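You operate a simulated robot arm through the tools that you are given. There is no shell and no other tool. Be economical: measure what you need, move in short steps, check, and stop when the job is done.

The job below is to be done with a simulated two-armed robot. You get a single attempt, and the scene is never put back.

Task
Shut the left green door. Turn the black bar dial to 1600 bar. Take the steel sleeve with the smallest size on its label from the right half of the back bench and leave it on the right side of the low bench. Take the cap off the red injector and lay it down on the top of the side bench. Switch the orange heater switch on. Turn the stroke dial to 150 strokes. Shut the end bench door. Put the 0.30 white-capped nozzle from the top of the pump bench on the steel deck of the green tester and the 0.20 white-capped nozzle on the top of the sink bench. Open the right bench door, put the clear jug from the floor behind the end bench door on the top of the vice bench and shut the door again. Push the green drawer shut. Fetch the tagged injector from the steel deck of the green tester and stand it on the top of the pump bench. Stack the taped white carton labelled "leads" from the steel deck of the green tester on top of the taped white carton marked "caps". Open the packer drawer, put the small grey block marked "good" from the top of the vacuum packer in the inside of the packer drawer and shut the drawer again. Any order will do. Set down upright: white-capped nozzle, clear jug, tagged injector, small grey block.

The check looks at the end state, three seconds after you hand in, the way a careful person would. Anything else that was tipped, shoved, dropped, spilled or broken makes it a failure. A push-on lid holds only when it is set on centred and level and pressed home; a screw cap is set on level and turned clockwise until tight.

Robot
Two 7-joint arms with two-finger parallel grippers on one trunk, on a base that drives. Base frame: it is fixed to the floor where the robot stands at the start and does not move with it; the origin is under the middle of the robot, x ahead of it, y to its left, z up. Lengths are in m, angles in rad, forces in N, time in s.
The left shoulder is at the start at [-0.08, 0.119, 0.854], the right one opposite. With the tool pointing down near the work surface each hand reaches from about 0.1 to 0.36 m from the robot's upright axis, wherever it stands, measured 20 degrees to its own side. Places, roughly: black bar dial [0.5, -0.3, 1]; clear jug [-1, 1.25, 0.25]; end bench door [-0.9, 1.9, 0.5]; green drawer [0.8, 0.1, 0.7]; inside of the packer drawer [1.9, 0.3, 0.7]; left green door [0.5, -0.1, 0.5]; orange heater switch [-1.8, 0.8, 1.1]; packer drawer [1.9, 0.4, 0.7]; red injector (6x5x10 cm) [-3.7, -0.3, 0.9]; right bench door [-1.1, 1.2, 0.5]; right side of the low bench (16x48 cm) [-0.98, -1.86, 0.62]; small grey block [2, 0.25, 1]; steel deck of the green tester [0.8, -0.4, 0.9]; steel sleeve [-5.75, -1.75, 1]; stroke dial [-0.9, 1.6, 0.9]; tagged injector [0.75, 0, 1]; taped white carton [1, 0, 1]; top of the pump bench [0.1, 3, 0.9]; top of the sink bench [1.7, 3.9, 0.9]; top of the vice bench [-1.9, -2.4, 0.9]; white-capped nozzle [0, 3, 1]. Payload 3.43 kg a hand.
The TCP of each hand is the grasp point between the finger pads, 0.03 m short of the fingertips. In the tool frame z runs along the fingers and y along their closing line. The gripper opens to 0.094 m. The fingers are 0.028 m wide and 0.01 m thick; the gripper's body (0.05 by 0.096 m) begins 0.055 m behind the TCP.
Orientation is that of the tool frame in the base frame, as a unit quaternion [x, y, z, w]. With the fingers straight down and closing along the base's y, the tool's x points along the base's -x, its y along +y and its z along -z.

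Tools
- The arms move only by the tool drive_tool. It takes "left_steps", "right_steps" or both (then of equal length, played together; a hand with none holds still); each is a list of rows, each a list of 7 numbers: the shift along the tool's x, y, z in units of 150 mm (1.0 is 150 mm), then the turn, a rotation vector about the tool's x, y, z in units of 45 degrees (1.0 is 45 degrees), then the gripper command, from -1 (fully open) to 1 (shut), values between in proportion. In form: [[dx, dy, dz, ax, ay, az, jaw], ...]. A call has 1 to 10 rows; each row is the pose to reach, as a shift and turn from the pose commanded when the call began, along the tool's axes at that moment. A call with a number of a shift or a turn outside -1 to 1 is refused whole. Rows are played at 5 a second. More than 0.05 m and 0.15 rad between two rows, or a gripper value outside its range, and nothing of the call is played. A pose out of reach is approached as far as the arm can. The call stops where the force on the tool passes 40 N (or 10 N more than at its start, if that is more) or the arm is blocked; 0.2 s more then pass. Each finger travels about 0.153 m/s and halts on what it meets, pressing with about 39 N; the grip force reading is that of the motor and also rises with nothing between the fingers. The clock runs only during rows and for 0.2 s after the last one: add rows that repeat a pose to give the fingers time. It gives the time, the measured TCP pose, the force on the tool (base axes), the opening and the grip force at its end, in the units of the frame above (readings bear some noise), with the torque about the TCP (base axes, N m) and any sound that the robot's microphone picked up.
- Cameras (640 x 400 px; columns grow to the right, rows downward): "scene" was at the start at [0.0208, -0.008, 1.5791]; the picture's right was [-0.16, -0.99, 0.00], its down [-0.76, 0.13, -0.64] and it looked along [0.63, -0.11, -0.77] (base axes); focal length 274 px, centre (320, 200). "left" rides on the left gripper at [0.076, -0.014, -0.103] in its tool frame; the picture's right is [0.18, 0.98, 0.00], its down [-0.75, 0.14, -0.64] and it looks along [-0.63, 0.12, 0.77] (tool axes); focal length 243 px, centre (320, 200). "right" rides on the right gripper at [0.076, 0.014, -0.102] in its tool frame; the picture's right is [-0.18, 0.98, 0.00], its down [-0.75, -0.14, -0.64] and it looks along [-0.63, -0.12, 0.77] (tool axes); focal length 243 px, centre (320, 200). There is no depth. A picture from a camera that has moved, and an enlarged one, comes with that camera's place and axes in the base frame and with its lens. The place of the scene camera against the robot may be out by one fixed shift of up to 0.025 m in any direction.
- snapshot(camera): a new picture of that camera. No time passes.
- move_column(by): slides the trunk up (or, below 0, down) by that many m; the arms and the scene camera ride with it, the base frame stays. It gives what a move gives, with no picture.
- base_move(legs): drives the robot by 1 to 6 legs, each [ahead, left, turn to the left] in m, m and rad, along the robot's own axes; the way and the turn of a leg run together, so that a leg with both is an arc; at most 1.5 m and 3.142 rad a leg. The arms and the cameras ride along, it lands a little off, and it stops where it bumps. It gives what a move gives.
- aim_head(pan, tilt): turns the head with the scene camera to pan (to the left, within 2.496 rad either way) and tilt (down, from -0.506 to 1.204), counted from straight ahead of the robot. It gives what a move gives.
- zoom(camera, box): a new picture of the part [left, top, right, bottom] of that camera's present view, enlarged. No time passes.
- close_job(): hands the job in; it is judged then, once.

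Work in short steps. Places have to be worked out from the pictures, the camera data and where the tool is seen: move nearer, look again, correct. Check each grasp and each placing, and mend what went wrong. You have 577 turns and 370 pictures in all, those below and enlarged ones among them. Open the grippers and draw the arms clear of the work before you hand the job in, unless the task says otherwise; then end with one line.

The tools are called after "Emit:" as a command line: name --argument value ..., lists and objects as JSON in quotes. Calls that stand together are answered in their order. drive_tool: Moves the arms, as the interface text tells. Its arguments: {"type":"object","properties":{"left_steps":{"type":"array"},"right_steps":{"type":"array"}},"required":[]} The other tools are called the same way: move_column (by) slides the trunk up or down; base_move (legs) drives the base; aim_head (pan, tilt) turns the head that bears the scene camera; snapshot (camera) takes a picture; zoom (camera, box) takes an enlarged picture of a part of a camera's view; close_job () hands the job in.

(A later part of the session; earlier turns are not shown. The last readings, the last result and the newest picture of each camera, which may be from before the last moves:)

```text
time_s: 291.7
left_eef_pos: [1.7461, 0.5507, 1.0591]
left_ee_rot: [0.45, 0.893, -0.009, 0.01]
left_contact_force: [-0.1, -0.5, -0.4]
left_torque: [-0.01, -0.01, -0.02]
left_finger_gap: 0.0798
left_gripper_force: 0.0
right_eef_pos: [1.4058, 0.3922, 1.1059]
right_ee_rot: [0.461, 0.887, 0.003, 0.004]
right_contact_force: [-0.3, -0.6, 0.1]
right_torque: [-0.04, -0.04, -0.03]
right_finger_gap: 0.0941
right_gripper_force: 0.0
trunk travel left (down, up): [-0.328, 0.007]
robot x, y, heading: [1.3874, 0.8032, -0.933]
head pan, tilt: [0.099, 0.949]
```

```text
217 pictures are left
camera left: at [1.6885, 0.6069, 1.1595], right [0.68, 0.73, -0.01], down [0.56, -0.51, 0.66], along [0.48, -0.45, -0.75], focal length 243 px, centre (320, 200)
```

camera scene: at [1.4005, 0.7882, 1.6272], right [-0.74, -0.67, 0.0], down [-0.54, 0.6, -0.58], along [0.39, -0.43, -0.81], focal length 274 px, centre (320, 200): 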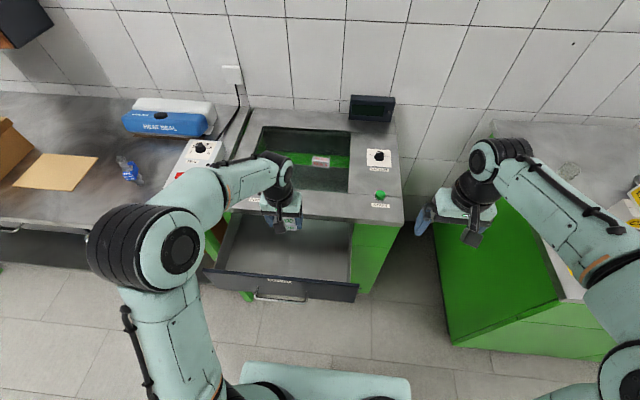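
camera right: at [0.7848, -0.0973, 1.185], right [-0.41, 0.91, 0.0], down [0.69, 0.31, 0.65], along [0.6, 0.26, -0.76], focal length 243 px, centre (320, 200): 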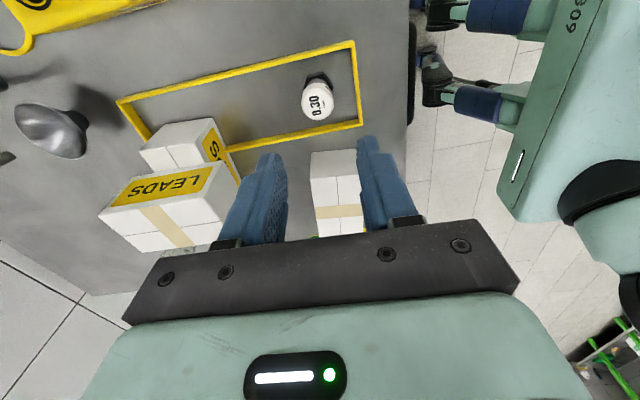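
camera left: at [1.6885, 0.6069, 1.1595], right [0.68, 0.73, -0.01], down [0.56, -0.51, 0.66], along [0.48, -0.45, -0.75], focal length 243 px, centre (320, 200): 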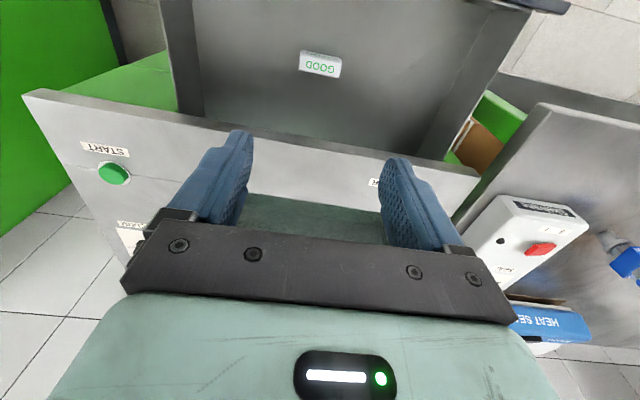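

GOOD block stands in the drawer. Now close it: back off, pitch left fingers forward (closed), lower, and push.

Emit:
base_move --legs '[[-0.33, 0, 0]]'

Emit:
drive_tool --left_steps '[[0.15, -0.03, 0.1, 0, -0.17, 0, 1], [0.3, -0.06, 0.2, 0, -0.34, 0, 1], [0.45, -0.09, 0.3, 0, -0.51, 0, 1], [0.6, -0.1, 0.4, 0, -0.68, 0, 1], [0.6, -0.1, 0.4, 0, -0.7, 0, 1]]'

Emit:
move_column --by -0.22

Emit:
aim_head --pan 0.1 --tilt 0.7

Emit:
snapshot --camera "scene"

```text
time_s: 293.9
left_eef_pos: [1.5502, 0.8163, 1.0588]
left_ee_rot: [0.448, 0.894, -0.008, 0.009]
left_contact_force: [-0.1, 0.0, 0.1]
left_torque: [0.0, 0.01, 0.0]
left_finger_gap: 0.0801
left_gripper_force: 0.0
right_eef_pos: [1.2091, 0.6598, 1.1061]
right_ee_rot: [0.461, 0.887, 0.004, 0.004]
right_contact_force: [-1.0, -0.9, -1.0]
right_torque: [0.01, 0.04, 0.03]
right_finger_gap: 0.0939
right_gripper_force: 0.1
trunk travel left (down, up): [-0.328, 0.007]
robot x, y, heading: [1.1927, 1.0689, -0.94]
head pan, tilt: [0.099, 0.949]
```

```text
time_s: 295.1
left_eef_pos: [1.484, 0.878, 0.9961]
left_ee_rot: [0.43, 0.857, -0.131, 0.25]
left_contact_force: [-0.7, 0.8, -0.1]
left_torque: [0.03, -0.01, -0.01]
left_finger_gap: 0.0
left_gripper_force: 33.1
right_eef_pos: [1.2099, 0.6584, 1.1064]
right_ee_rot: [0.461, 0.887, 0.005, 0.004]
right_contact_force: [-0.1, -1.0, -0.8]
right_torque: [0.03, 0.0, 0.0]
right_finger_gap: 0.0938
right_gripper_force: 0.0
trunk travel left (down, up): [-0.328, 0.007]
robot x, y, heading: [1.1911, 1.0701, -0.937]
head pan, tilt: [0.099, 0.949]
```

```text
time_s: 297.4
left_eef_pos: [1.4853, 0.8787, 0.7775]
left_ee_rot: [0.43, 0.857, -0.13, 0.251]
left_contact_force: [0.3, 0.4, 0.1]
left_torque: [0.0, 0.0, 0.02]
left_finger_gap: 0.0
left_gripper_force: 32.9
right_eef_pos: [1.21, 0.6598, 0.8862]
right_ee_rot: [0.461, 0.887, 0.004, 0.003]
right_contact_force: [0.3, 0.1, -0.4]
right_torque: [0.01, 0.01, -0.03]
right_finger_gap: 0.0938
right_gripper_force: 0.1
trunk travel left (down, up): [-0.108, 0.227]
robot x, y, heading: [1.1926, 1.0737, -0.939]
head pan, tilt: [0.099, 0.949]
```

```text
time_s: 298.2
left_eef_pos: [1.4862, 0.8792, 0.7769]
left_ee_rot: [0.429, 0.857, -0.131, 0.251]
left_contact_force: [0.6, -0.1, 0.0]
left_torque: [0.0, 0.02, 0.0]
left_finger_gap: 0.0001
left_gripper_force: 33.4
right_eef_pos: [1.211, 0.659, 0.886]
right_ee_rot: [0.461, 0.887, 0.004, 0.003]
right_contact_force: [0.4, -0.1, -0.3]
right_torque: [-0.01, 0.01, -0.01]
right_finger_gap: 0.0941
right_gripper_force: 0.1
trunk travel left (down, up): [-0.108, 0.227]
robot x, y, heading: [1.1934, 1.0675, -0.939]
head pan, tilt: [0.099, 0.7]
```

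```text
216 pictures are left
camera scene: at [1.2236, 1.0313, 1.4208], right [-0.74, -0.67, 0.0], down [-0.43, 0.48, -0.76], along [0.51, -0.57, -0.64], focal length 274 px, centre (320, 200)
```

scene: 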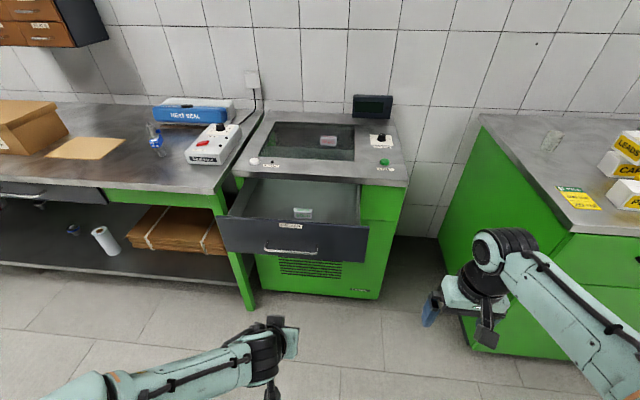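

I raise the tip 1.5 cm to clear the bar, then drive forward in steps to push the drawer shut.

Emit:
drive_tool --left_steps '[[-0.05, 0, -0.085, 0, 0, 0, 1]]'

Emit:
base_move --legs '[[0.25, 0, 0], [0.06, 0, 0], [0.06, 0, 0], [0.04, 0, 0]]'

Emit:
snapshot --camera "scene"

```text
time_s: 298.6
left_eef_pos: [1.4836, 0.8791, 0.7918]
left_ee_rot: [0.43, 0.858, -0.13, 0.251]
left_contact_force: [0.2, -0.9, -0.3]
left_torque: [-0.03, -0.01, 0.01]
left_finger_gap: 0.0002
left_gripper_force: 32.8
right_eef_pos: [1.2105, 0.6592, 0.886]
right_ee_rot: [0.46, 0.888, 0.004, 0.004]
right_contact_force: [-0.4, 0.3, 0.0]
right_torque: [0.01, -0.02, 0.02]
right_finger_gap: 0.0941
right_gripper_force: 0.0
trunk travel left (down, up): [-0.108, 0.227]
robot x, y, heading: [1.1979, 1.0692, -0.936]
head pan, tilt: [0.099, 0.7]
```

```text
time_s: 302.1
left_eef_pos: [1.724, 0.5497, 0.7911]
left_ee_rot: [0.432, 0.857, -0.13, 0.25]
left_contact_force: [-0.1, 0.3, 0.1]
left_torque: [0.02, -0.04, -0.01]
left_finger_gap: 0.0
left_gripper_force: 32.4
right_eef_pos: [1.4495, 0.3303, 0.8867]
right_ee_rot: [0.463, 0.887, 0.005, 0.003]
right_contact_force: [1.1, 0.5, -0.6]
right_torque: [0.05, 0.01, 0.02]
right_finger_gap: 0.0939
right_gripper_force: 0.1
trunk travel left (down, up): [-0.108, 0.227]
robot x, y, heading: [1.4375, 0.7418, -0.94]
head pan, tilt: [0.099, 0.7]
```

```text
215 pictures are left
camera scene: at [1.4647, 0.7019, 1.4208], right [-0.75, -0.67, 0.0], down [-0.43, 0.48, -0.76], along [0.51, -0.57, -0.64], focal length 274 px, centre (320, 200)
```

scene: 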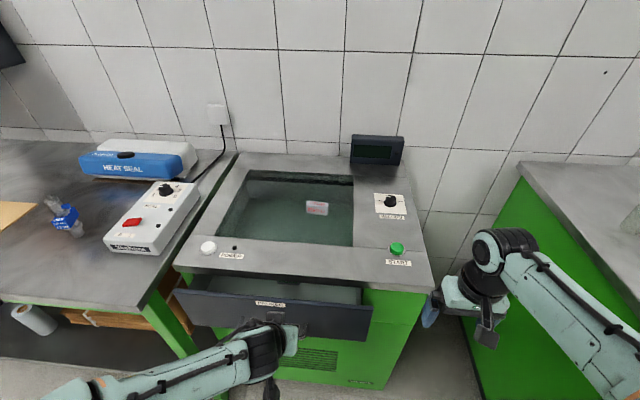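

Half closed. The right hand would meet the packer's corner, so I raise and retract it before continuing.

Emit:
drive_tool --right_steps '[[0.2, 0, -0.2, 0, 0, 0, -1], [0.4, 0, -0.4, 0, 0, 0, -1], [0.6, 0, -0.6, 0, 0, 0, -1], [0.8, 0, -0.8, 0, 0, 0, -1]]'

Emit:
base_move --legs '[[0.04, 0, 0], [0.04, 0, 0], [0.03, 0, 0]]'

Emit:
snapshot --camera "scene"

```text
time_s: 303.1
left_eef_pos: [1.7232, 0.5499, 0.7924]
left_ee_rot: [0.431, 0.857, -0.131, 0.251]
left_contact_force: [0.2, 0.1, -0.2]
left_torque: [-0.04, -0.01, 0.0]
left_finger_gap: 0.0
left_gripper_force: 33.2
right_eef_pos: [1.3795, 0.4302, 1.0072]
right_ee_rot: [0.462, 0.887, 0.005, 0.004]
right_contact_force: [-0.4, -0.5, 0.6]
right_torque: [0.0, -0.03, 0.0]
right_finger_gap: 0.0941
right_gripper_force: 0.1
trunk travel left (down, up): [-0.108, 0.227]
robot x, y, heading: [1.4345, 0.7432, -0.942]
head pan, tilt: [0.099, 0.7]
```

```text
time_s: 304.5
left_eef_pos: [1.7628, 0.4947, 0.7876]
left_ee_rot: [0.43, 0.86, -0.126, 0.245]
left_contact_force: [-1.9, 2.5, 1.9]
left_torque: [0.03, 0.06, -0.01]
left_finger_gap: 0.0
left_gripper_force: 33.1
right_eef_pos: [1.4265, 0.3678, 1.0077]
right_ee_rot: [0.462, 0.887, 0.005, 0.003]
right_contact_force: [0.1, 0.1, -0.2]
right_torque: [-0.04, 0.02, -0.03]
right_finger_gap: 0.0938
right_gripper_force: 0.1
trunk travel left (down, up): [-0.108, 0.227]
robot x, y, heading: [1.4777, 0.6784, -0.935]
head pan, tilt: [0.099, 0.7]
stopped in leg 2: the force on the tool passed its limit at 127 N (the readings are from after the stop); the commanded pose is now the measured one
```

```text
214 pictures are left
camera scene: at [1.5086, 0.6423, 1.4208], right [-0.74, -0.67, 0.0], down [-0.43, 0.48, -0.77], along [0.51, -0.57, -0.64], focal length 274 px, centre (320, 200)
```

scene: 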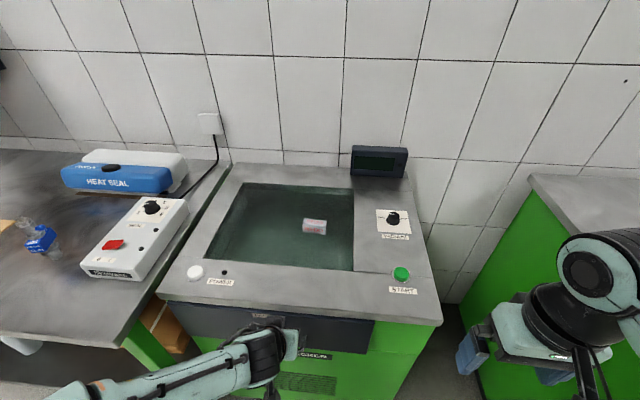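

Hit the stop (127 N). I back off and verify it's fully shut.

Emit:
base_move --legs '[[-0.3, 0, 0]]'

Emit:
snapshot --camera "scene"

Emit:
zoom --camera "scene" --box '[220, 150, 420, 290]'

```text
time_s: 306.6
left_eef_pos: [1.5844, 0.74, 0.7885]
left_ee_rot: [0.431, 0.859, -0.127, 0.245]
left_contact_force: [0.4, -0.8, -0.3]
left_torque: [-0.03, -0.04, 0.01]
left_finger_gap: 0.0
left_gripper_force: 32.9
right_eef_pos: [1.2472, 0.6125, 1.0063]
right_ee_rot: [0.461, 0.887, 0.004, 0.003]
right_contact_force: [0.0, 0.3, 0.6]
right_torque: [-0.05, 0.02, -0.02]
right_finger_gap: 0.0938
right_gripper_force: 0.0
trunk travel left (down, up): [-0.108, 0.227]
robot x, y, heading: [1.3015, 0.9268, -0.933]
head pan, tilt: [0.099, 0.7]
```

```text
213 pictures are left
camera scene: at [1.3294, 0.8866, 1.4208], right [-0.74, -0.67, 0.0], down [-0.43, 0.48, -0.77], along [0.51, -0.57, -0.64], focal length 274 px, centre (320, 200)
```

scene: 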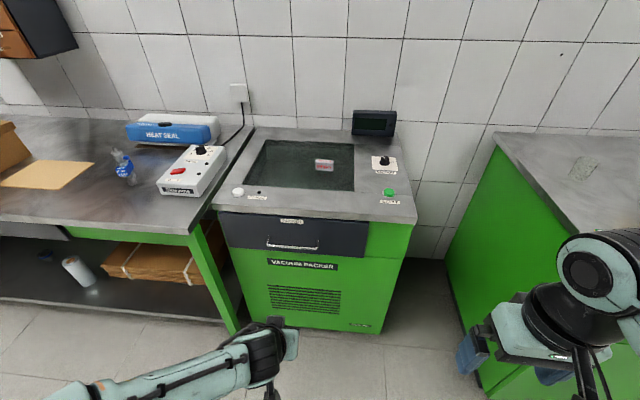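

```text
2.86 times, centred on (320, 220) of scene
camera zoom: at [1.3294, 0.8866, 1.4208], right [-0.74, -0.67, 0.0], down [-0.43, 0.48, -0.77], along [0.51, -0.57, -0.64], focal length 782 px, centre (320, 143)
```

zoom: 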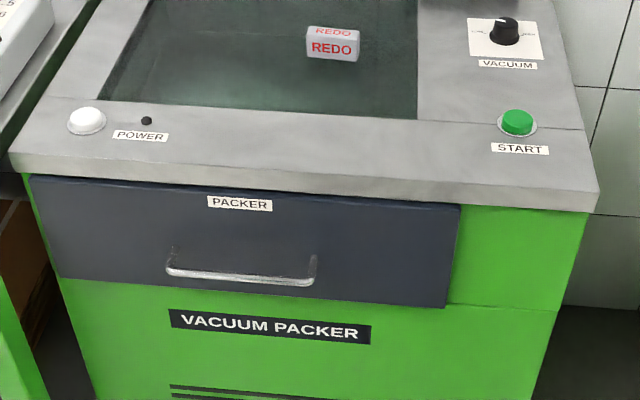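

The packer drawer is shut. Next, the green pump test bench. I restore the hand and trunk, turn around and drive toward it.

Emit:
drive_tool --left_steps '[[-0.16, 0, -0.26, 0, 0.17, 0, 0], [-0.32, 0, -0.51, 0, 0.34, 0, -1], [-0.4, 0, -0.7, 0, 0.51, 0, -1], [-0.4, 0, -0.75, 0, 0.68, 0, -1]]'

Emit:
move_column --by 0.22

Emit:
base_move --legs '[[-0.5, 0, 0], [0, -0.9, 0], [0, 0, 3.1]]'

Emit:
aim_head --pan 0.0 --tilt 0.5

Emit:
snapshot --camera "scene"

```text
time_s: 307.6
left_eef_pos: [1.579, 0.7479, 0.9157]
left_ee_rot: [0.449, 0.893, -0.007, 0.008]
left_contact_force: [-0.5, -0.4, 0.8]
left_torque: [-0.03, 0.04, 0.03]
left_finger_gap: 0.094
left_gripper_force: 0.0
right_eef_pos: [1.2461, 0.6122, 1.0077]
right_ee_rot: [0.461, 0.888, 0.005, 0.002]
right_contact_force: [-0.1, -0.3, 0.1]
right_torque: [0.01, -0.01, 0.0]
right_finger_gap: 0.0939
right_gripper_force: 0.1
trunk travel left (down, up): [-0.108, 0.227]
robot x, y, heading: [1.3029, 0.9197, -0.938]
head pan, tilt: [0.099, 0.7]
```

```text
time_s: 309.9
left_eef_pos: [1.578, 0.7459, 1.1367]
left_ee_rot: [0.448, 0.894, -0.008, 0.009]
left_contact_force: [-1.6, 0.9, 0.0]
left_torque: [-0.05, 0.01, 0.01]
left_finger_gap: 0.0941
left_gripper_force: 0.1
right_eef_pos: [1.2469, 0.6133, 1.2264]
right_ee_rot: [0.461, 0.888, 0.005, 0.002]
right_contact_force: [0.3, 0.0, -0.1]
right_torque: [-0.04, 0.01, -0.02]
right_finger_gap: 0.0943
right_gripper_force: 0.0
trunk travel left (down, up): [-0.328, 0.007]
robot x, y, heading: [1.3003, 0.9175, -0.939]
head pan, tilt: [0.099, 0.7]
```

```text
time_s: 327.9
left_eef_pos: [0.009, 0.9663, 1.1362]
left_ee_rot: [0.886, -0.464, -0.01, -0.008]
left_contact_force: [-0.2, 0.3, 0.0]
left_torque: [0.01, -0.01, -0.01]
left_finger_gap: 0.094
left_gripper_force: 0.1
right_eef_pos: [0.3453, 1.0886, 1.227]
right_ee_rot: [0.88, -0.476, -0.003, 0.005]
right_contact_force: [0.2, 0.0, 0.4]
right_torque: [0.0, 0.02, 0.0]
right_finger_gap: 0.094
right_gripper_force: 0.2
trunk travel left (down, up): [-0.328, 0.007]
robot x, y, heading: [0.2838, 0.7808, 2.168]
head pan, tilt: [0.099, 0.7]
```

```text
time_s: 328.7
left_eef_pos: [0.0085, 0.9674, 1.1371]
left_ee_rot: [0.886, -0.463, -0.01, -0.008]
left_contact_force: [0.7, 0.3, -0.5]
left_torque: [-0.04, -0.05, 0.01]
left_finger_gap: 0.0939
left_gripper_force: 0.1
right_eef_pos: [0.3449, 1.0899, 1.228]
right_ee_rot: [0.879, -0.476, -0.003, 0.005]
right_contact_force: [0.6, -0.8, -0.6]
right_torque: [0.03, -0.02, 0.05]
right_finger_gap: 0.0942
right_gripper_force: 0.1
trunk travel left (down, up): [-0.328, 0.007]
robot x, y, heading: [0.2828, 0.7771, 2.166]
head pan, tilt: [0.0, 0.499]
```

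```text
211 pictures are left
camera scene: at [0.2448, 0.8227, 1.6646], right [0.83, 0.56, 0.0], down [0.27, -0.4, -0.88], along [-0.49, 0.73, -0.48], focal length 274 px, centre (320, 200)
```

scene: 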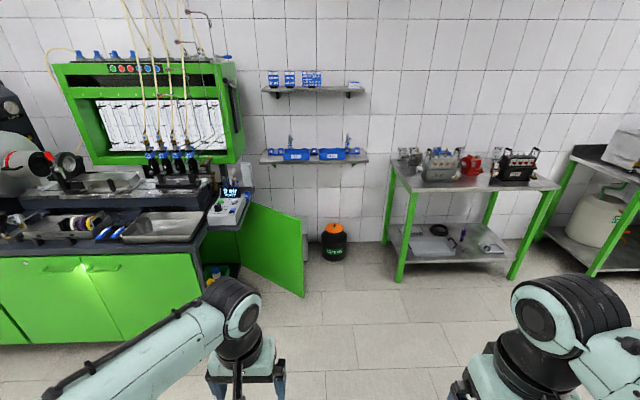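

I see the open end door (inner face toward me, hinge at the back). I drive closer for a better look.

Emit:
base_move --legs '[[0.35, 0.25, 0]]'

Emit:
aim_head --pan 0.2 --tilt 0.6

Emit:
snapshot --camera "scene"

```text
time_s: 331.4
left_eef_pos: [-0.3863, 1.1299, 1.1366]
left_ee_rot: [0.883, -0.469, -0.01, -0.008]
left_contact_force: [-0.4, -0.7, 0.0]
left_torque: [0.02, 0.02, -0.01]
left_finger_gap: 0.094
left_gripper_force: 0.1
right_eef_pos: [-0.0485, 1.2494, 1.2272]
right_ee_rot: [0.876, -0.482, -0.002, 0.005]
right_contact_force: [0.3, -0.1, -1.1]
right_torque: [-0.01, -0.01, 0.01]
right_finger_gap: 0.0941
right_gripper_force: 0.1
trunk travel left (down, up): [-0.328, 0.007]
robot x, y, heading: [-0.1148, 0.9403, 2.161]
head pan, tilt: [0.0, 0.499]
```

```text
time_s: 332.1
left_eef_pos: [-0.387, 1.1307, 1.1371]
left_ee_rot: [0.884, -0.468, -0.009, -0.008]
left_contact_force: [-0.3, 0.0, -0.6]
left_torque: [-0.01, -0.03, 0.03]
left_finger_gap: 0.0939
left_gripper_force: 0.1
right_eef_pos: [-0.049, 1.2497, 1.227]
right_ee_rot: [0.877, -0.481, -0.002, 0.005]
right_contact_force: [-0.8, -0.7, 0.7]
right_torque: [-0.03, 0.0, 0.02]
right_finger_gap: 0.0938
right_gripper_force: 0.1
trunk travel left (down, up): [-0.328, 0.007]
robot x, y, heading: [-0.1137, 0.9423, 2.157]
head pan, tilt: [0.201, 0.6]
```

```text
210 pictures are left
camera scene: at [-0.164, 0.9703, 1.6556], right [0.7, 0.71, 0.0], down [0.4, -0.4, -0.83], along [-0.59, 0.58, -0.56], focal length 274 px, centre (320, 200)
```

scene: 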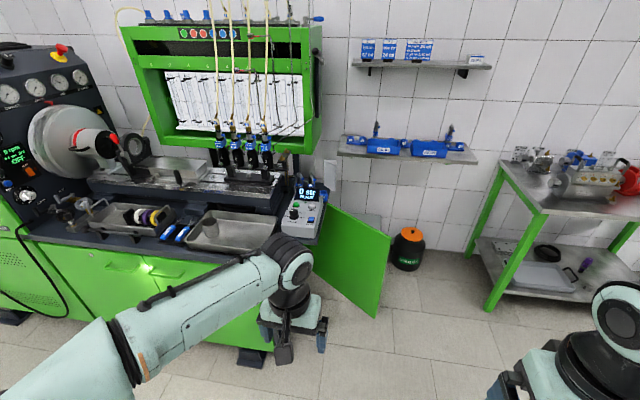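

I zoom in on the door and stroke box.

Emit:
zoom --camera "scene" --box '[270, 160, 430, 330]'

Emit:
zoom --camera "scene" --box '[270, 170, 350, 250]'

```text
2.35 times, centred on (350, 245) of scene
camera zoom: at [-0.164, 0.9703, 1.6556], right [0.7, 0.71, 0.0], down [0.4, -0.4, -0.83], along [-0.59, 0.58, -0.56], focal length 644 px, centre (249, 94)
```

zoom: 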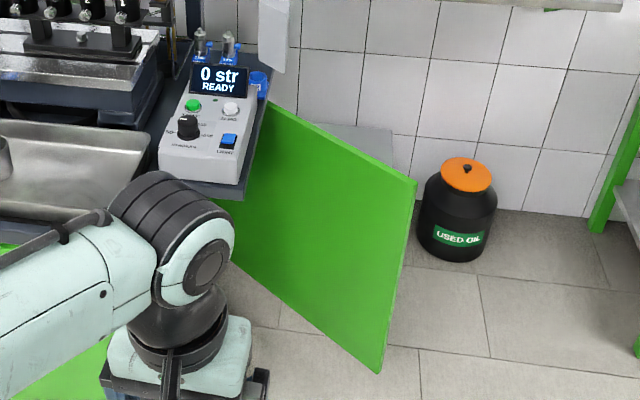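

```text
5.00 times, centred on (310, 210) of scene
camera zoom: at [-0.164, 0.9703, 1.6556], right [0.7, 0.71, 0.0], down [0.4, -0.4, -0.83], along [-0.59, 0.58, -0.56], focal length 1368 px, centre (370, 150)
```

zoom: 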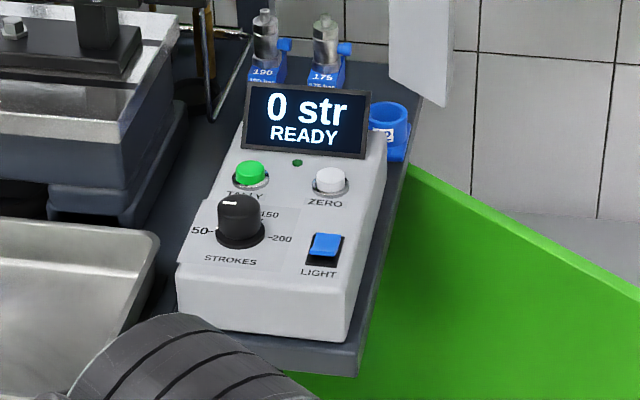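

Door free edge is near (-0.63,1.9), z 0.1–0.8; it must be pulled round from behind. I drive forward so the left hand can reach over it, then look.

Emit:
base_move --legs '[[0.5, -0.2, 0.03]]'

Emit:
aim_head --pan 0.15 --tilt 0.9

Emit:
snapshot --camera "scene"

Emit:
snapshot --camera "left"

```text
time_s: 335.2
left_eef_pos: [-0.5051, 1.6358, 1.136]
left_ee_rot: [0.89, -0.455, -0.01, -0.008]
left_contact_force: [0.0, -0.1, 0.3]
left_torque: [-0.03, 0.02, -0.01]
left_finger_gap: 0.0943
left_gripper_force: 0.1
right_eef_pos: [-0.1704, 1.7659, 1.2282]
right_ee_rot: [0.884, -0.467, -0.003, 0.005]
right_contact_force: [0.2, 0.6, 0.1]
right_torque: [0.03, 0.0, 0.02]
right_finger_gap: 0.0942
right_gripper_force: 0.0
trunk travel left (down, up): [-0.328, 0.007]
robot x, y, heading: [-0.228, 1.4537, 2.192]
head pan, tilt: [0.201, 0.6]
```

```text
time_s: 336.0
left_eef_pos: [-0.5052, 1.6348, 1.1372]
left_ee_rot: [0.89, -0.455, -0.009, -0.008]
left_contact_force: [0.2, 0.1, -0.6]
left_torque: [-0.02, -0.01, 0.01]
left_finger_gap: 0.094
left_gripper_force: 0.0
right_eef_pos: [-0.1705, 1.7654, 1.2266]
right_ee_rot: [0.884, -0.467, -0.002, 0.005]
right_contact_force: [-0.8, -0.6, -0.4]
right_torque: [0.02, 0.0, -0.01]
right_finger_gap: 0.0939
right_gripper_force: 0.3
trunk travel left (down, up): [-0.328, 0.007]
robot x, y, heading: [-0.2221, 1.4525, 2.191]
head pan, tilt: [0.15, 0.901]
```

```text
207 pictures are left
camera scene: at [-0.2646, 1.4769, 1.6308], right [0.72, 0.7, 0.0], down [0.54, -0.56, -0.62], along [-0.43, 0.45, -0.78], focal length 274 px, centre (320, 200)
```

scene: 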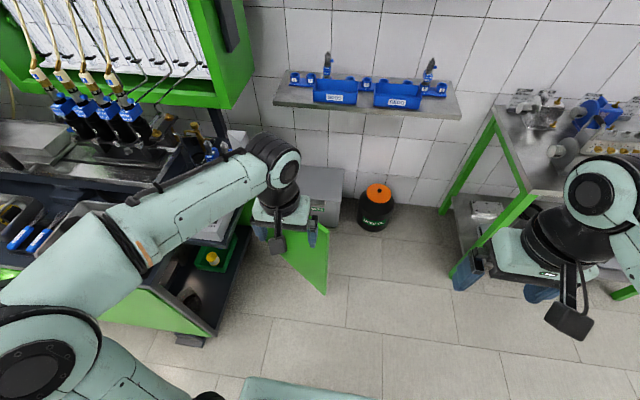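

```text
206 pictures are left
camera left: at [-0.4468, 1.5816, 1.2367], right [-0.69, -0.73, -0.01], down [-0.55, 0.51, 0.66], along [-0.47, 0.46, -0.75], focal length 243 px, centre (320, 200)
```

left: 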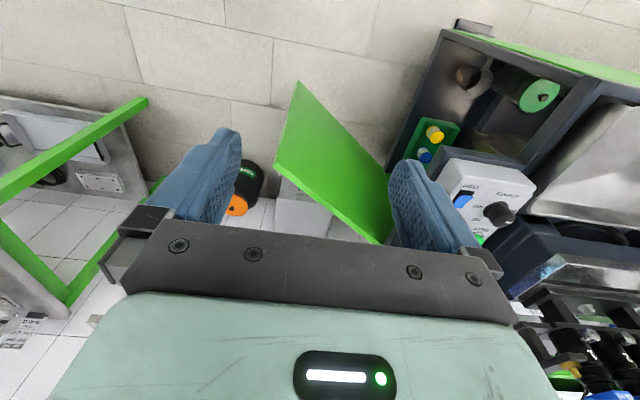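

Free edge measured at (-0.602,1.877), top z 0.745, hinge near (-1.03,1.86). I drive 0.2 forward and put the closed left fingers behind the panel.

Emit:
base_move --legs '[[0.2, 0, 0]]'

Emit:
drive_tool --left_steps '[[-0.2, -0.1, 0, 0, 0, 0, 0], [-0.4, -0.2, 0, 0, 0, 0, 1], [-0.6, -0.3, 0, 0, 0, 0, 1], [-0.8, -0.35, 0, 0, 0, 0, 1]]'

Emit:
snapshot --camera "left"

```text
time_s: 337.6
left_eef_pos: [-0.6212, 1.7994, 1.1362]
left_ee_rot: [0.891, -0.454, -0.01, -0.008]
left_contact_force: [0.3, -0.5, 0.3]
left_torque: [-0.02, 0.0, -0.02]
left_finger_gap: 0.0942
left_gripper_force: 0.0
right_eef_pos: [-0.2874, 1.9296, 1.2259]
right_ee_rot: [0.884, -0.467, -0.002, 0.005]
right_contact_force: [0.8, 0.4, -0.3]
right_torque: [-0.01, 0.03, 0.01]
right_finger_gap: 0.0941
right_gripper_force: 0.1
trunk travel left (down, up): [-0.328, 0.007]
robot x, y, heading: [-0.3438, 1.6183, 2.188]
head pan, tilt: [0.15, 0.901]
```

```text
time_s: 338.6
left_eef_pos: [-0.648, 1.9255, 1.141]
left_ee_rot: [0.891, -0.454, -0.009, -0.007]
left_contact_force: [-0.6, 0.6, -0.3]
left_torque: [0.0, -0.03, 0.04]
left_finger_gap: 0.0
left_gripper_force: 33.3
right_eef_pos: [-0.2877, 1.9308, 1.2261]
right_ee_rot: [0.885, -0.466, -0.002, 0.004]
right_contact_force: [-0.2, 0.6, 0.6]
right_torque: [0.01, 0.01, -0.01]
right_finger_gap: 0.0941
right_gripper_force: 0.0
trunk travel left (down, up): [-0.328, 0.007]
robot x, y, heading: [-0.3444, 1.6147, 2.188]
head pan, tilt: [0.15, 0.901]
```

```text
205 pictures are left
camera left: at [-0.5902, 1.872, 1.2416], right [-0.69, -0.73, -0.01], down [-0.55, 0.51, 0.66], along [-0.47, 0.46, -0.75], focal length 243 px, centre (320, 200)
```

left: 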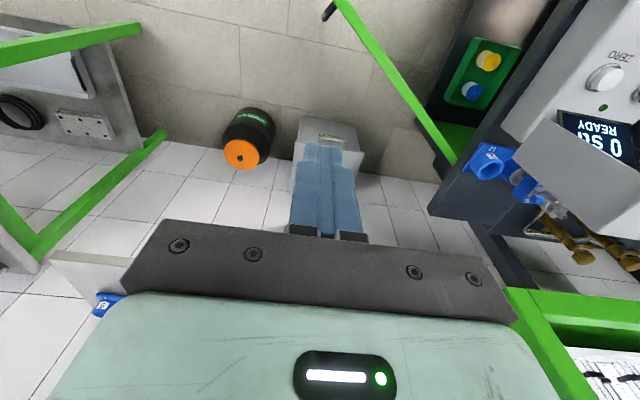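

Hand is ~5 cm behind the panel plane. I descend to z≈0.70 via arm and trunk.

Emit:
drive_tool --left_steps '[[0, 0, 0.3, 0, 0, 0, 1], [0, 0, 0.6, 0, 0, 0, 1], [0, 0, 0.9, 0, 0, 0, 1]]'

Emit:
move_column --by -0.2

Emit:
snapshot --camera "left"

```text
time_s: 339.4
left_eef_pos: [-0.6503, 1.9315, 1.0033]
left_ee_rot: [0.891, -0.454, -0.01, -0.008]
left_contact_force: [0.0, 0.6, -0.4]
left_torque: [-0.04, -0.01, 0.02]
left_finger_gap: 0.0001
left_gripper_force: 32.8
right_eef_pos: [-0.2876, 1.9296, 1.2269]
right_ee_rot: [0.884, -0.467, -0.002, 0.004]
right_contact_force: [-0.1, -0.2, 0.9]
right_torque: [0.0, -0.01, 0.0]
right_finger_gap: 0.094
right_gripper_force: 0.0
trunk travel left (down, up): [-0.328, 0.007]
robot x, y, heading: [-0.3415, 1.6178, 2.188]
head pan, tilt: [0.15, 0.901]
```

```text
time_s: 341.6
left_eef_pos: [-0.6508, 1.9303, 0.8046]
left_ee_rot: [0.891, -0.454, -0.01, -0.008]
left_contact_force: [-0.2, 0.1, -0.1]
left_torque: [-0.01, -0.01, -0.01]
left_finger_gap: 0.0
left_gripper_force: 32.9
right_eef_pos: [-0.2867, 1.9296, 1.0267]
right_ee_rot: [0.885, -0.466, -0.003, 0.004]
right_contact_force: [-0.2, -0.2, 0.0]
right_torque: [0.01, 0.02, -0.02]
right_finger_gap: 0.0938
right_gripper_force: 0.1
trunk travel left (down, up): [-0.128, 0.207]
robot x, y, heading: [-0.345, 1.6171, 2.188]
head pan, tilt: [0.15, 0.901]
```

```text
204 pictures are left
camera left: at [-0.5933, 1.8766, 0.9053], right [-0.69, -0.73, -0.01], down [-0.55, 0.51, 0.66], along [-0.47, 0.46, -0.75], focal length 243 px, centre (320, 200)
```

left: 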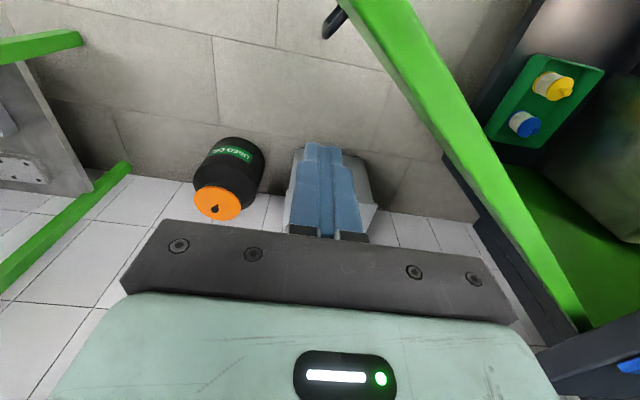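

Now lower to z≈0.705 behind the panel and start pulling by moving the base back-left.

Emit:
drive_tool --left_steps '[[0, 0, 0.3, 0, 0, 0, 1], [0, 0, 0.65, 0, 0, 0, 1]]'

Emit:
base_move --legs '[[-0.11, 0.1, 0], [-0.08, 0.09, 0]]'

Emit:
snapshot --camera "left"

Emit:
snapshot --camera "scene"

```text
refused: row 2 steps farther than a row can; nothing moved
```

```text
time_s: 344.1
left_eef_pos: [-0.6956, 1.6676, 0.8041]
left_ee_rot: [0.889, -0.457, -0.009, -0.008]
left_contact_force: [0.4, 0.7, 0.3]
left_torque: [0.03, -0.02, 0.01]
left_finger_gap: 0.0001
left_gripper_force: 33.2
right_eef_pos: [-0.3318, 1.6646, 1.0272]
right_ee_rot: [0.883, -0.469, -0.004, 0.004]
right_contact_force: [0.5, -0.5, 0.4]
right_torque: [0.0, -0.03, -0.02]
right_finger_gap: 0.0938
right_gripper_force: 0.2
trunk travel left (down, up): [-0.128, 0.207]
robot x, y, heading: [-0.3878, 1.3541, 2.187]
head pan, tilt: [0.15, 0.901]
```

```text
203 pictures are left
camera left: at [-0.6373, 1.614, 0.905], right [-0.69, -0.72, -0.01], down [-0.55, 0.52, 0.66], along [-0.47, 0.46, -0.75], focal length 243 px, centre (320, 200)
```

left: 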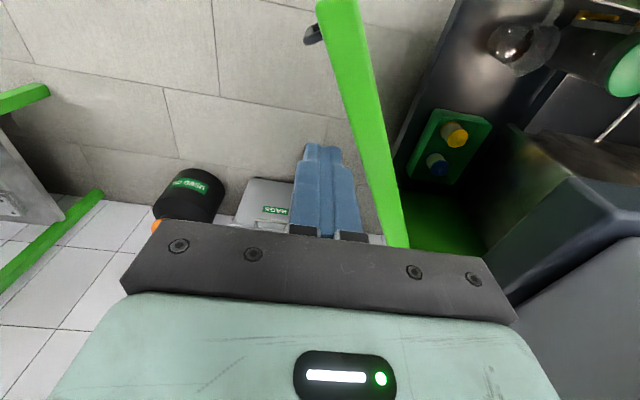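

```text
202 pictures are left
camera scene: at [-0.435, 1.3877, 1.4264], right [0.72, 0.69, 0.0], down [0.54, -0.57, -0.62], along [-0.43, 0.45, -0.78], focal length 274 px, centre (320, 200)
```

scene: 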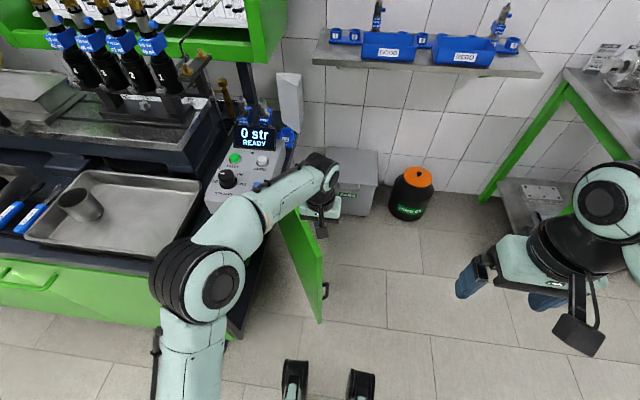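

The door followed anyway. I lower 8 cm for a firmer contact, then keep moving left.

Emit:
drive_tool --left_steps '[[0, -0.1, 0.1, 0, 0, 0, 1], [0, -0.1, 0.35, 0, 0, 0, 1], [0, -0.1, 0.6, 0, 0, 0, 1]]'

Emit:
snapshot --camera "left"

```text
time_s: 345.0
left_eef_pos: [-0.6811, 1.6814, 0.7264]
left_ee_rot: [0.89, -0.456, -0.012, -0.012]
left_contact_force: [2.8, -1.8, 6.3]
left_torque: [-0.26, 0.3, 0.21]
left_finger_gap: 0.0003
left_gripper_force: 33.1
right_eef_pos: [-0.3312, 1.6661, 1.0268]
right_ee_rot: [0.883, -0.469, -0.002, 0.005]
right_contact_force: [-0.3, 0.0, -0.3]
right_torque: [-0.02, 0.01, 0.01]
right_finger_gap: 0.0942
right_gripper_force: 0.0
trunk travel left (down, up): [-0.128, 0.207]
robot x, y, heading: [-0.3933, 1.358, 2.185]
head pan, tilt: [0.15, 0.901]
stopped in row 3 (left hand): the force on the tool passed its limit at 47 N (the readings are from after the stop); the commanded pose is now the measured one
```

```text
201 pictures are left
camera left: at [-0.6241, 1.6264, 0.8262], right [-0.69, -0.72, -0.01], down [-0.55, 0.51, 0.66], along [-0.47, 0.47, -0.75], focal length 243 px, centre (320, 200)
```

left: 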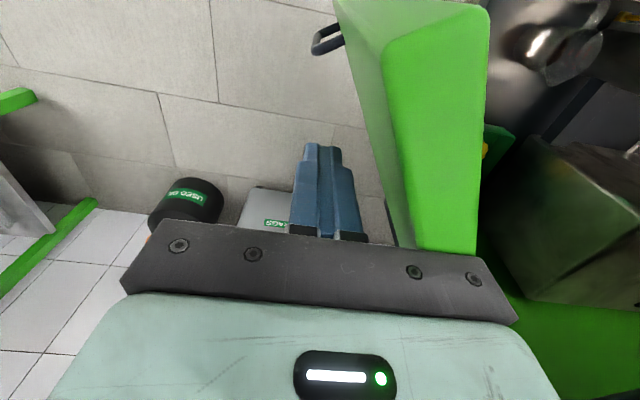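

Continue pushing the door toward closed with leftward moves.

Emit:
base_move --legs '[[-0.03, 0.08, 0], [-0.01, 0.06, 0]]'

Emit:
snapshot --camera "left"

Emit:
snapshot --camera "scene"

```text
time_s: 346.9
left_eef_pos: [-0.7369, 1.6033, 0.7276]
left_ee_rot: [0.884, -0.466, -0.013, -0.021]
left_contact_force: [0.1, 0.3, 0.8]
left_torque: [0.04, 0.0, 0.0]
left_finger_gap: 0.0
left_gripper_force: 33.4
right_eef_pos: [-0.3952, 1.5781, 1.0268]
right_ee_rot: [0.882, -0.471, -0.003, 0.004]
right_contact_force: [0.3, -0.2, 0.2]
right_torque: [-0.01, 0.02, 0.0]
right_finger_gap: 0.094
right_gripper_force: 0.0
trunk travel left (down, up): [-0.128, 0.207]
robot x, y, heading: [-0.4536, 1.2692, 2.185]
head pan, tilt: [0.15, 0.901]
stopped in leg 2: the force on the tool passed its limit at 56 N (the readings are from after the stop); the commanded pose is now the measured one
```

```text
200 pictures are left
camera left: at [-0.6813, 1.5438, 0.8268], right [-0.71, -0.71, -0.03], down [-0.54, 0.51, 0.67], along [-0.46, 0.49, -0.74], focal length 243 px, centre (320, 200)
```

left: 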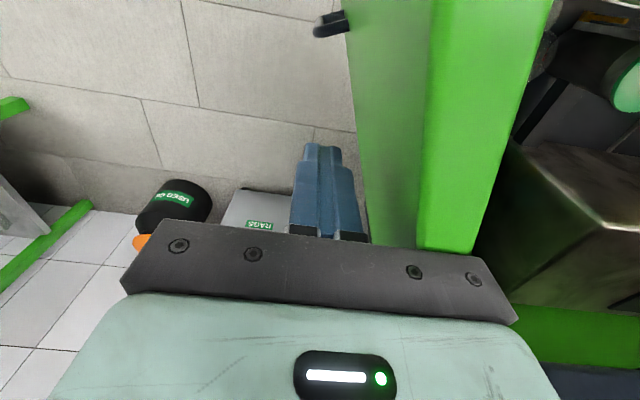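

```text
199 pictures are left
camera scene: at [-0.5, 1.3012, 1.4264], right [0.72, 0.69, 0.0], down [0.54, -0.57, -0.62], along [-0.43, 0.45, -0.78], focal length 274 px, centre (320, 200)
```

scene: 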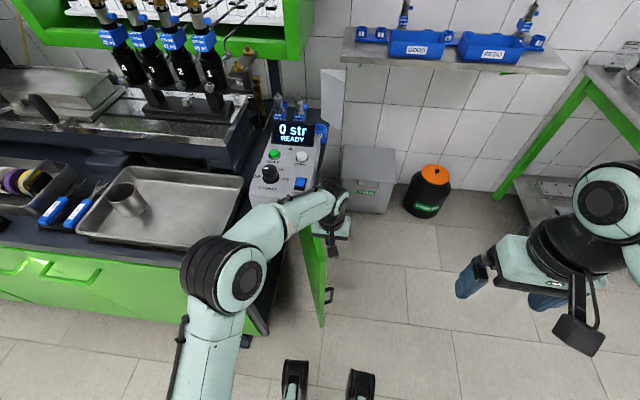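

The wrist is stopped by the side shelf overhead, so the rest must be pushed from the right with the hand low and pointing forward. I withdraw, raise the hand and go round to the end side.

Emit:
base_move --legs '[[0, -0.12, 0]]'

Emit:
drive_tool --left_steps '[[0.1, 0, -0.25, 0, 0, 0, 1], [0.2, 0, -0.5, 0, 0, 0, 1], [0.4, 0, -0.75, 0, 0, 0, 1], [0.6, 0, -0.95, 0, 0, 0, 1]]'

Emit:
base_move --legs '[[0, -0.35, 0], [0.3, 0, 0], [0, 0, 0.8]]'

Emit:
aim_head --pan 0.3 --tilt 0.7

Emit:
snapshot --camera "scene"

```text
time_s: 348.6
left_eef_pos: [-0.6415, 1.6688, 0.7289]
left_ee_rot: [0.884, -0.467, -0.012, -0.02]
left_contact_force: [0.4, 0.4, -0.5]
left_torque: [0.0, 0.03, -0.04]
left_finger_gap: 0.0
left_gripper_force: 33.3
right_eef_pos: [-0.3, 1.6435, 1.0276]
right_ee_rot: [0.882, -0.472, -0.003, 0.005]
right_contact_force: [0.1, -0.3, 0.7]
right_torque: [-0.01, 0.01, -0.01]
right_finger_gap: 0.0941
right_gripper_force: 0.0
trunk travel left (down, up): [-0.128, 0.207]
robot x, y, heading: [-0.3623, 1.3339, 2.176]
head pan, tilt: [0.15, 0.901]
```

```text
time_s: 349.6
left_eef_pos: [-0.5908, 1.5855, 0.8688]
left_ee_rot: [0.884, -0.468, -0.013, -0.021]
left_contact_force: [0.0, 0.5, 0.8]
left_torque: [0.01, 0.0, 0.0]
left_finger_gap: 0.0
left_gripper_force: 32.7
right_eef_pos: [-0.3011, 1.6427, 1.0273]
right_ee_rot: [0.882, -0.471, -0.004, 0.004]
right_contact_force: [-0.3, 0.1, 0.4]
right_torque: [0.01, 0.01, 0.01]
right_finger_gap: 0.0942
right_gripper_force: 0.0
trunk travel left (down, up): [-0.128, 0.207]
robot x, y, heading: [-0.3602, 1.3361, 2.177]
head pan, tilt: [0.15, 0.901]
```

```text
time_s: 357.1
left_eef_pos: [-0.5756, 1.7926, 0.8684]
left_ee_rot: [0.996, -0.08, -0.019, -0.014]
left_contact_force: [0.2, -0.1, 0.5]
left_torque: [-0.01, -0.01, -0.02]
left_finger_gap: 0.0
left_gripper_force: 33.4
right_eef_pos: [-0.4164, 2.0432, 1.0279]
right_ee_rot: [0.996, -0.084, 0.0, 0.005]
right_contact_force: [-0.7, -0.1, 0.2]
right_torque: [0.01, 0.0, 0.01]
right_finger_gap: 0.0938
right_gripper_force: 0.1
trunk travel left (down, up): [-0.128, 0.207]
robot x, y, heading: [-0.2314, 1.7873, 2.989]
head pan, tilt: [0.15, 0.901]
```

```text
time_s: 357.8
left_eef_pos: [-0.5747, 1.7937, 0.8674]
left_ee_rot: [0.997, -0.08, -0.02, -0.014]
left_contact_force: [0.4, 0.1, 0.0]
left_torque: [0.03, 0.02, 0.03]
left_finger_gap: 0.0
left_gripper_force: 33.0
right_eef_pos: [-0.4166, 2.0436, 1.027]
right_ee_rot: [0.996, -0.086, -0.001, 0.005]
right_contact_force: [-1.1, 1.1, 0.3]
right_torque: [-0.02, -0.02, 0.01]
right_finger_gap: 0.0941
right_gripper_force: 0.1
trunk travel left (down, up): [-0.128, 0.207]
robot x, y, heading: [-0.2303, 1.783, 2.984]
head pan, tilt: [0.3, 0.7]
```

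```text
198 pictures are left
camera scene: at [-0.2968, 1.7739, 1.4425], right [-0.15, 0.99, 0.0], down [0.64, 0.1, -0.76], along [-0.76, -0.11, -0.64], focal length 274 px, centre (320, 200)
```

scene: 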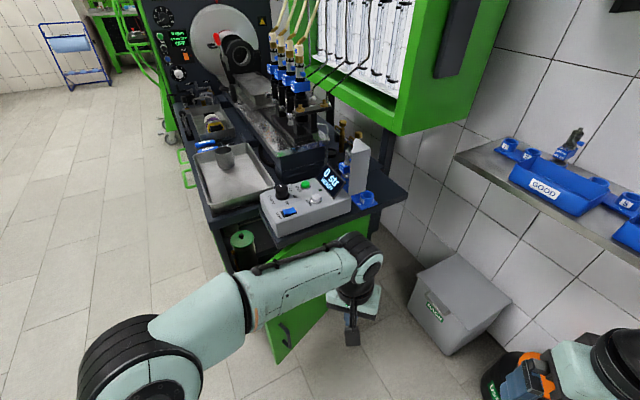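

I turn to face the bench end and sidestep right, then pitch the left hand forward.

Emit:
base_move --legs '[[0, 0, 0.78], [0, -0.27, 0]]'

Emit:
drive_tool --left_steps '[[0.1, 0, 0.1, 0, -0.17, 0, 1], [0.2, 0, 0.25, 0, -0.34, 0, 1], [0.3, 0, 0.4, 0, -0.51, 0, 1], [0.4, 0, 0.55, 0, -0.68, 0, 1], [0.4, 0, 0.7, 0, -0.85, 0, 1], [0.4, 0, 0.85, 0, -1, 0, 1]]'

Emit:
aim_head --pan 0.2 --tilt 0.8

Emit:
snapshot --camera "scene"

Emit:
snapshot --camera "left"

```text
time_s: 362.8
left_eef_pos: [-0.6367, 1.7701, 0.8684]
left_ee_rot: [0.952, 0.304, -0.024, -0.005]
left_contact_force: [-0.9, 0.5, 0.5]
left_torque: [0.0, 0.0, 0.01]
left_finger_gap: 0.0
left_gripper_force: 32.7
right_eef_pos: [-0.7007, 2.0592, 1.0278]
right_ee_rot: [0.954, 0.3, 0.002, 0.005]
right_contact_force: [0.1, -1.0, 0.1]
right_torque: [0.03, -0.02, 0.0]
right_finger_gap: 0.0941
right_gripper_force: 0.0
trunk travel left (down, up): [-0.128, 0.207]
robot x, y, heading: [-0.3876, 2.0028, -2.517]
head pan, tilt: [0.3, 0.7]
```

```text
time_s: 364.2
left_eef_pos: [-0.5942, 1.8023, 0.7385]
left_ee_rot: [0.871, 0.282, -0.386, 0.11]
left_contact_force: [0.3, 0.3, -0.1]
left_torque: [-0.03, -0.02, -0.02]
left_finger_gap: 0.0002
left_gripper_force: 32.7
right_eef_pos: [-0.7007, 2.0597, 1.0288]
right_ee_rot: [0.954, 0.299, 0.002, 0.006]
right_contact_force: [0.5, 0.2, 0.4]
right_torque: [0.02, 0.01, 0.0]
right_finger_gap: 0.0938
right_gripper_force: 0.0
trunk travel left (down, up): [-0.128, 0.207]
robot x, y, heading: [-0.3892, 2.0041, -2.514]
head pan, tilt: [0.3, 0.7]
```

```text
time_s: 364.8
left_eef_pos: [-0.5931, 1.8016, 0.7382]
left_ee_rot: [0.871, 0.283, -0.386, 0.111]
left_contact_force: [0.0, 0.1, 0.2]
left_torque: [0.02, -0.01, 0.02]
left_finger_gap: 0.0002
left_gripper_force: 32.9
right_eef_pos: [-0.6995, 2.0603, 1.0277]
right_ee_rot: [0.954, 0.299, 0.001, 0.005]
right_contact_force: [0.2, -0.7, -0.1]
right_torque: [-0.03, -0.02, -0.01]
right_finger_gap: 0.0937
right_gripper_force: 0.1
trunk travel left (down, up): [-0.128, 0.207]
robot x, y, heading: [-0.3892, 2.0021, -2.507]
head pan, tilt: [0.201, 0.799]
```

```text
197 pictures are left
camera scene: at [-0.4291, 1.9686, 1.4343], right [-0.74, 0.68, 0.0], down [0.48, 0.53, -0.7], along [-0.47, -0.51, -0.72], focal length 274 px, centre (320, 200)
```

scene: 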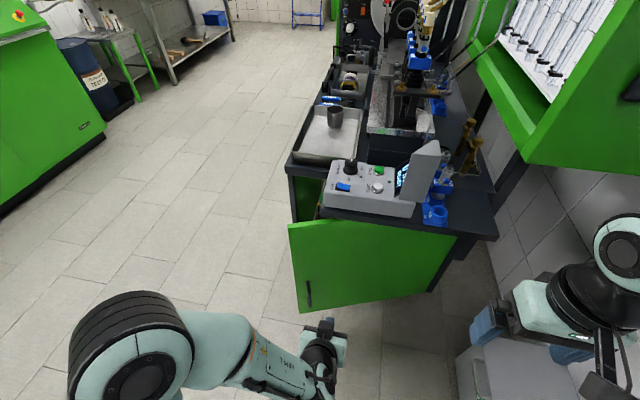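

```text
196 pictures are left
camera left: at [-0.4974, 1.889, 0.7522], right [0.67, -0.73, -0.16], down [0.06, -0.16, 0.99], along [-0.74, -0.67, -0.06], focal length 243 px, centre (320, 200)
```

left: 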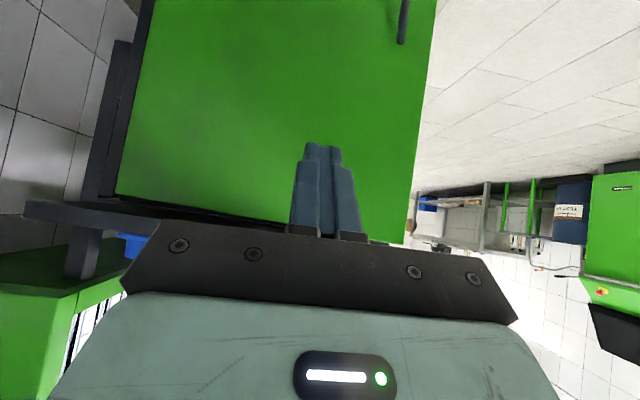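

The door is only ~15° ajar. I lower the trunk so the hand stays below the shelf, tuck the right hand in, and drive forward to push it shut.

Emit:
move_column --by -0.12

Emit:
drive_tool --right_steps '[[0.2, 0.2, 0, 0, 0, 0, -1], [0.4, 0.4, 0, 0, 0, 0, -1], [0.5, 0.6, 0, 0, 0, 0, -1]]'

Emit:
base_move --legs '[[0.15, 0.06, 0], [0.08, 0, 0], [0.05, 0, 0], [0.04, 0, 0]]'

Emit:
snapshot --camera "scene"

```text
time_s: 366.3
left_eef_pos: [-0.6041, 1.797, 0.6122]
left_ee_rot: [0.875, 0.285, -0.376, 0.108]
left_contact_force: [0.5, -0.2, 0.0]
left_torque: [-0.01, 0.04, -0.01]
left_finger_gap: 0.0001
left_gripper_force: 33.2
right_eef_pos: [-0.7009, 2.0586, 0.9073]
right_ee_rot: [0.954, 0.3, 0.001, 0.005]
right_contact_force: [0.3, -0.2, -0.7]
right_torque: [0.03, 0.01, -0.03]
right_finger_gap: 0.0939
right_gripper_force: 0.1
trunk travel left (down, up): [-0.008, 0.327]
robot x, y, heading: [-0.3907, 2.0056, -2.515]
head pan, tilt: [0.201, 0.799]
```

```text
time_s: 367.1
left_eef_pos: [-0.606, 1.796, 0.612]
left_ee_rot: [0.875, 0.285, -0.377, 0.109]
left_contact_force: [0.7, 0.5, 0.1]
left_torque: [0.0, 0.03, -0.01]
left_finger_gap: 0.0003
left_gripper_force: 33.0
right_eef_pos: [-0.5856, 2.0259, 0.9088]
right_ee_rot: [0.954, 0.299, 0.002, 0.005]
right_contact_force: [-0.5, -0.3, 0.0]
right_torque: [0.0, -0.01, 0.0]
right_finger_gap: 0.094
right_gripper_force: 0.0
trunk travel left (down, up): [-0.008, 0.327]
robot x, y, heading: [-0.3898, 2.0007, -2.515]
head pan, tilt: [0.201, 0.799]
```

```text
time_s: 370.2
left_eef_pos: [-0.8315, 1.5589, 0.612]
left_ee_rot: [0.875, 0.283, -0.377, 0.108]
left_contact_force: [-0.9, -0.1, 0.2]
left_torque: [-0.02, -0.01, -0.01]
left_finger_gap: 0.0
left_gripper_force: 33.1
right_eef_pos: [-0.8128, 1.791, 0.9082]
right_ee_rot: [0.954, 0.299, 0.0, 0.006]
right_contact_force: [-0.6, 0.1, -0.1]
right_torque: [0.0, 0.0, 0.02]
right_finger_gap: 0.0941
right_gripper_force: 0.1
trunk travel left (down, up): [-0.008, 0.327]
robot x, y, heading: [-0.6186, 1.7652, -2.513]
head pan, tilt: [0.201, 0.799]
```

```text
195 pictures are left
camera scene: at [-0.6847, 1.7096, 1.3096], right [-0.74, 0.68, 0.0], down [0.49, 0.53, -0.7], along [-0.47, -0.51, -0.72], focal length 274 px, centre (320, 200)
```

scene: 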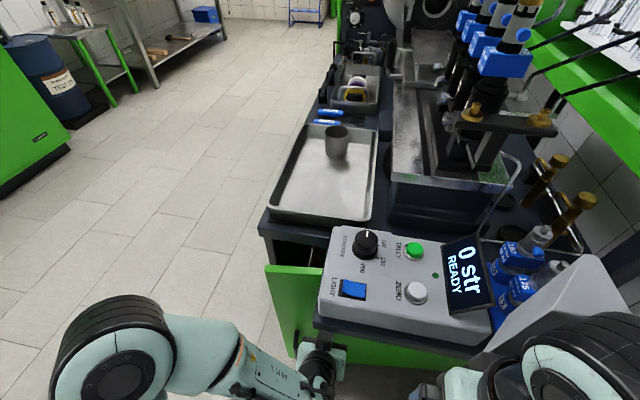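

I check with the left camera and zoom whether the door is flush.

Emit:
snapshot --camera "left"

Emit:
zoom --camera "scene" --box '[240, 220, 440, 400]'

```text
194 pictures are left
camera left: at [-0.7353, 1.6456, 0.6285], right [0.67, -0.72, -0.16], down [0.05, -0.17, 0.98], along [-0.74, -0.67, -0.08], focal length 243 px, centre (320, 200)
```

left: 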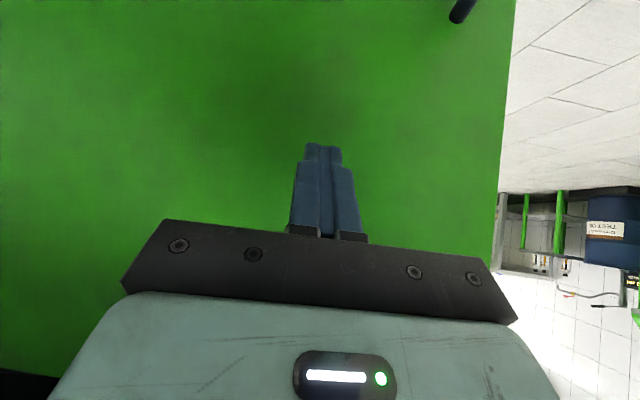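

```text
2.22 times, centred on (340, 310) of scene
camera zoom: at [-0.6847, 1.7096, 1.3096], right [-0.74, 0.68, 0.0], down [0.49, 0.53, -0.7], along [-0.47, -0.51, -0.72], focal length 608 px, centre (276, -44)
```

zoom: 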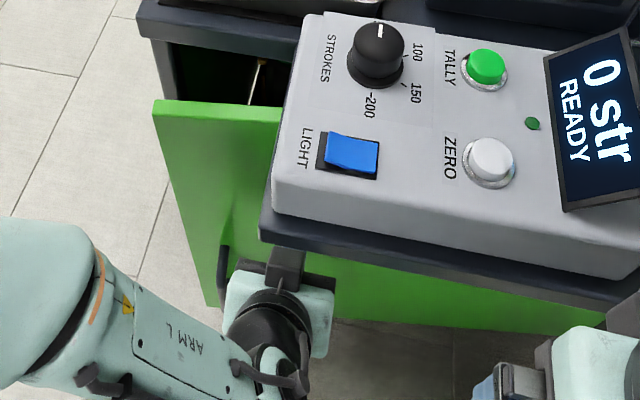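

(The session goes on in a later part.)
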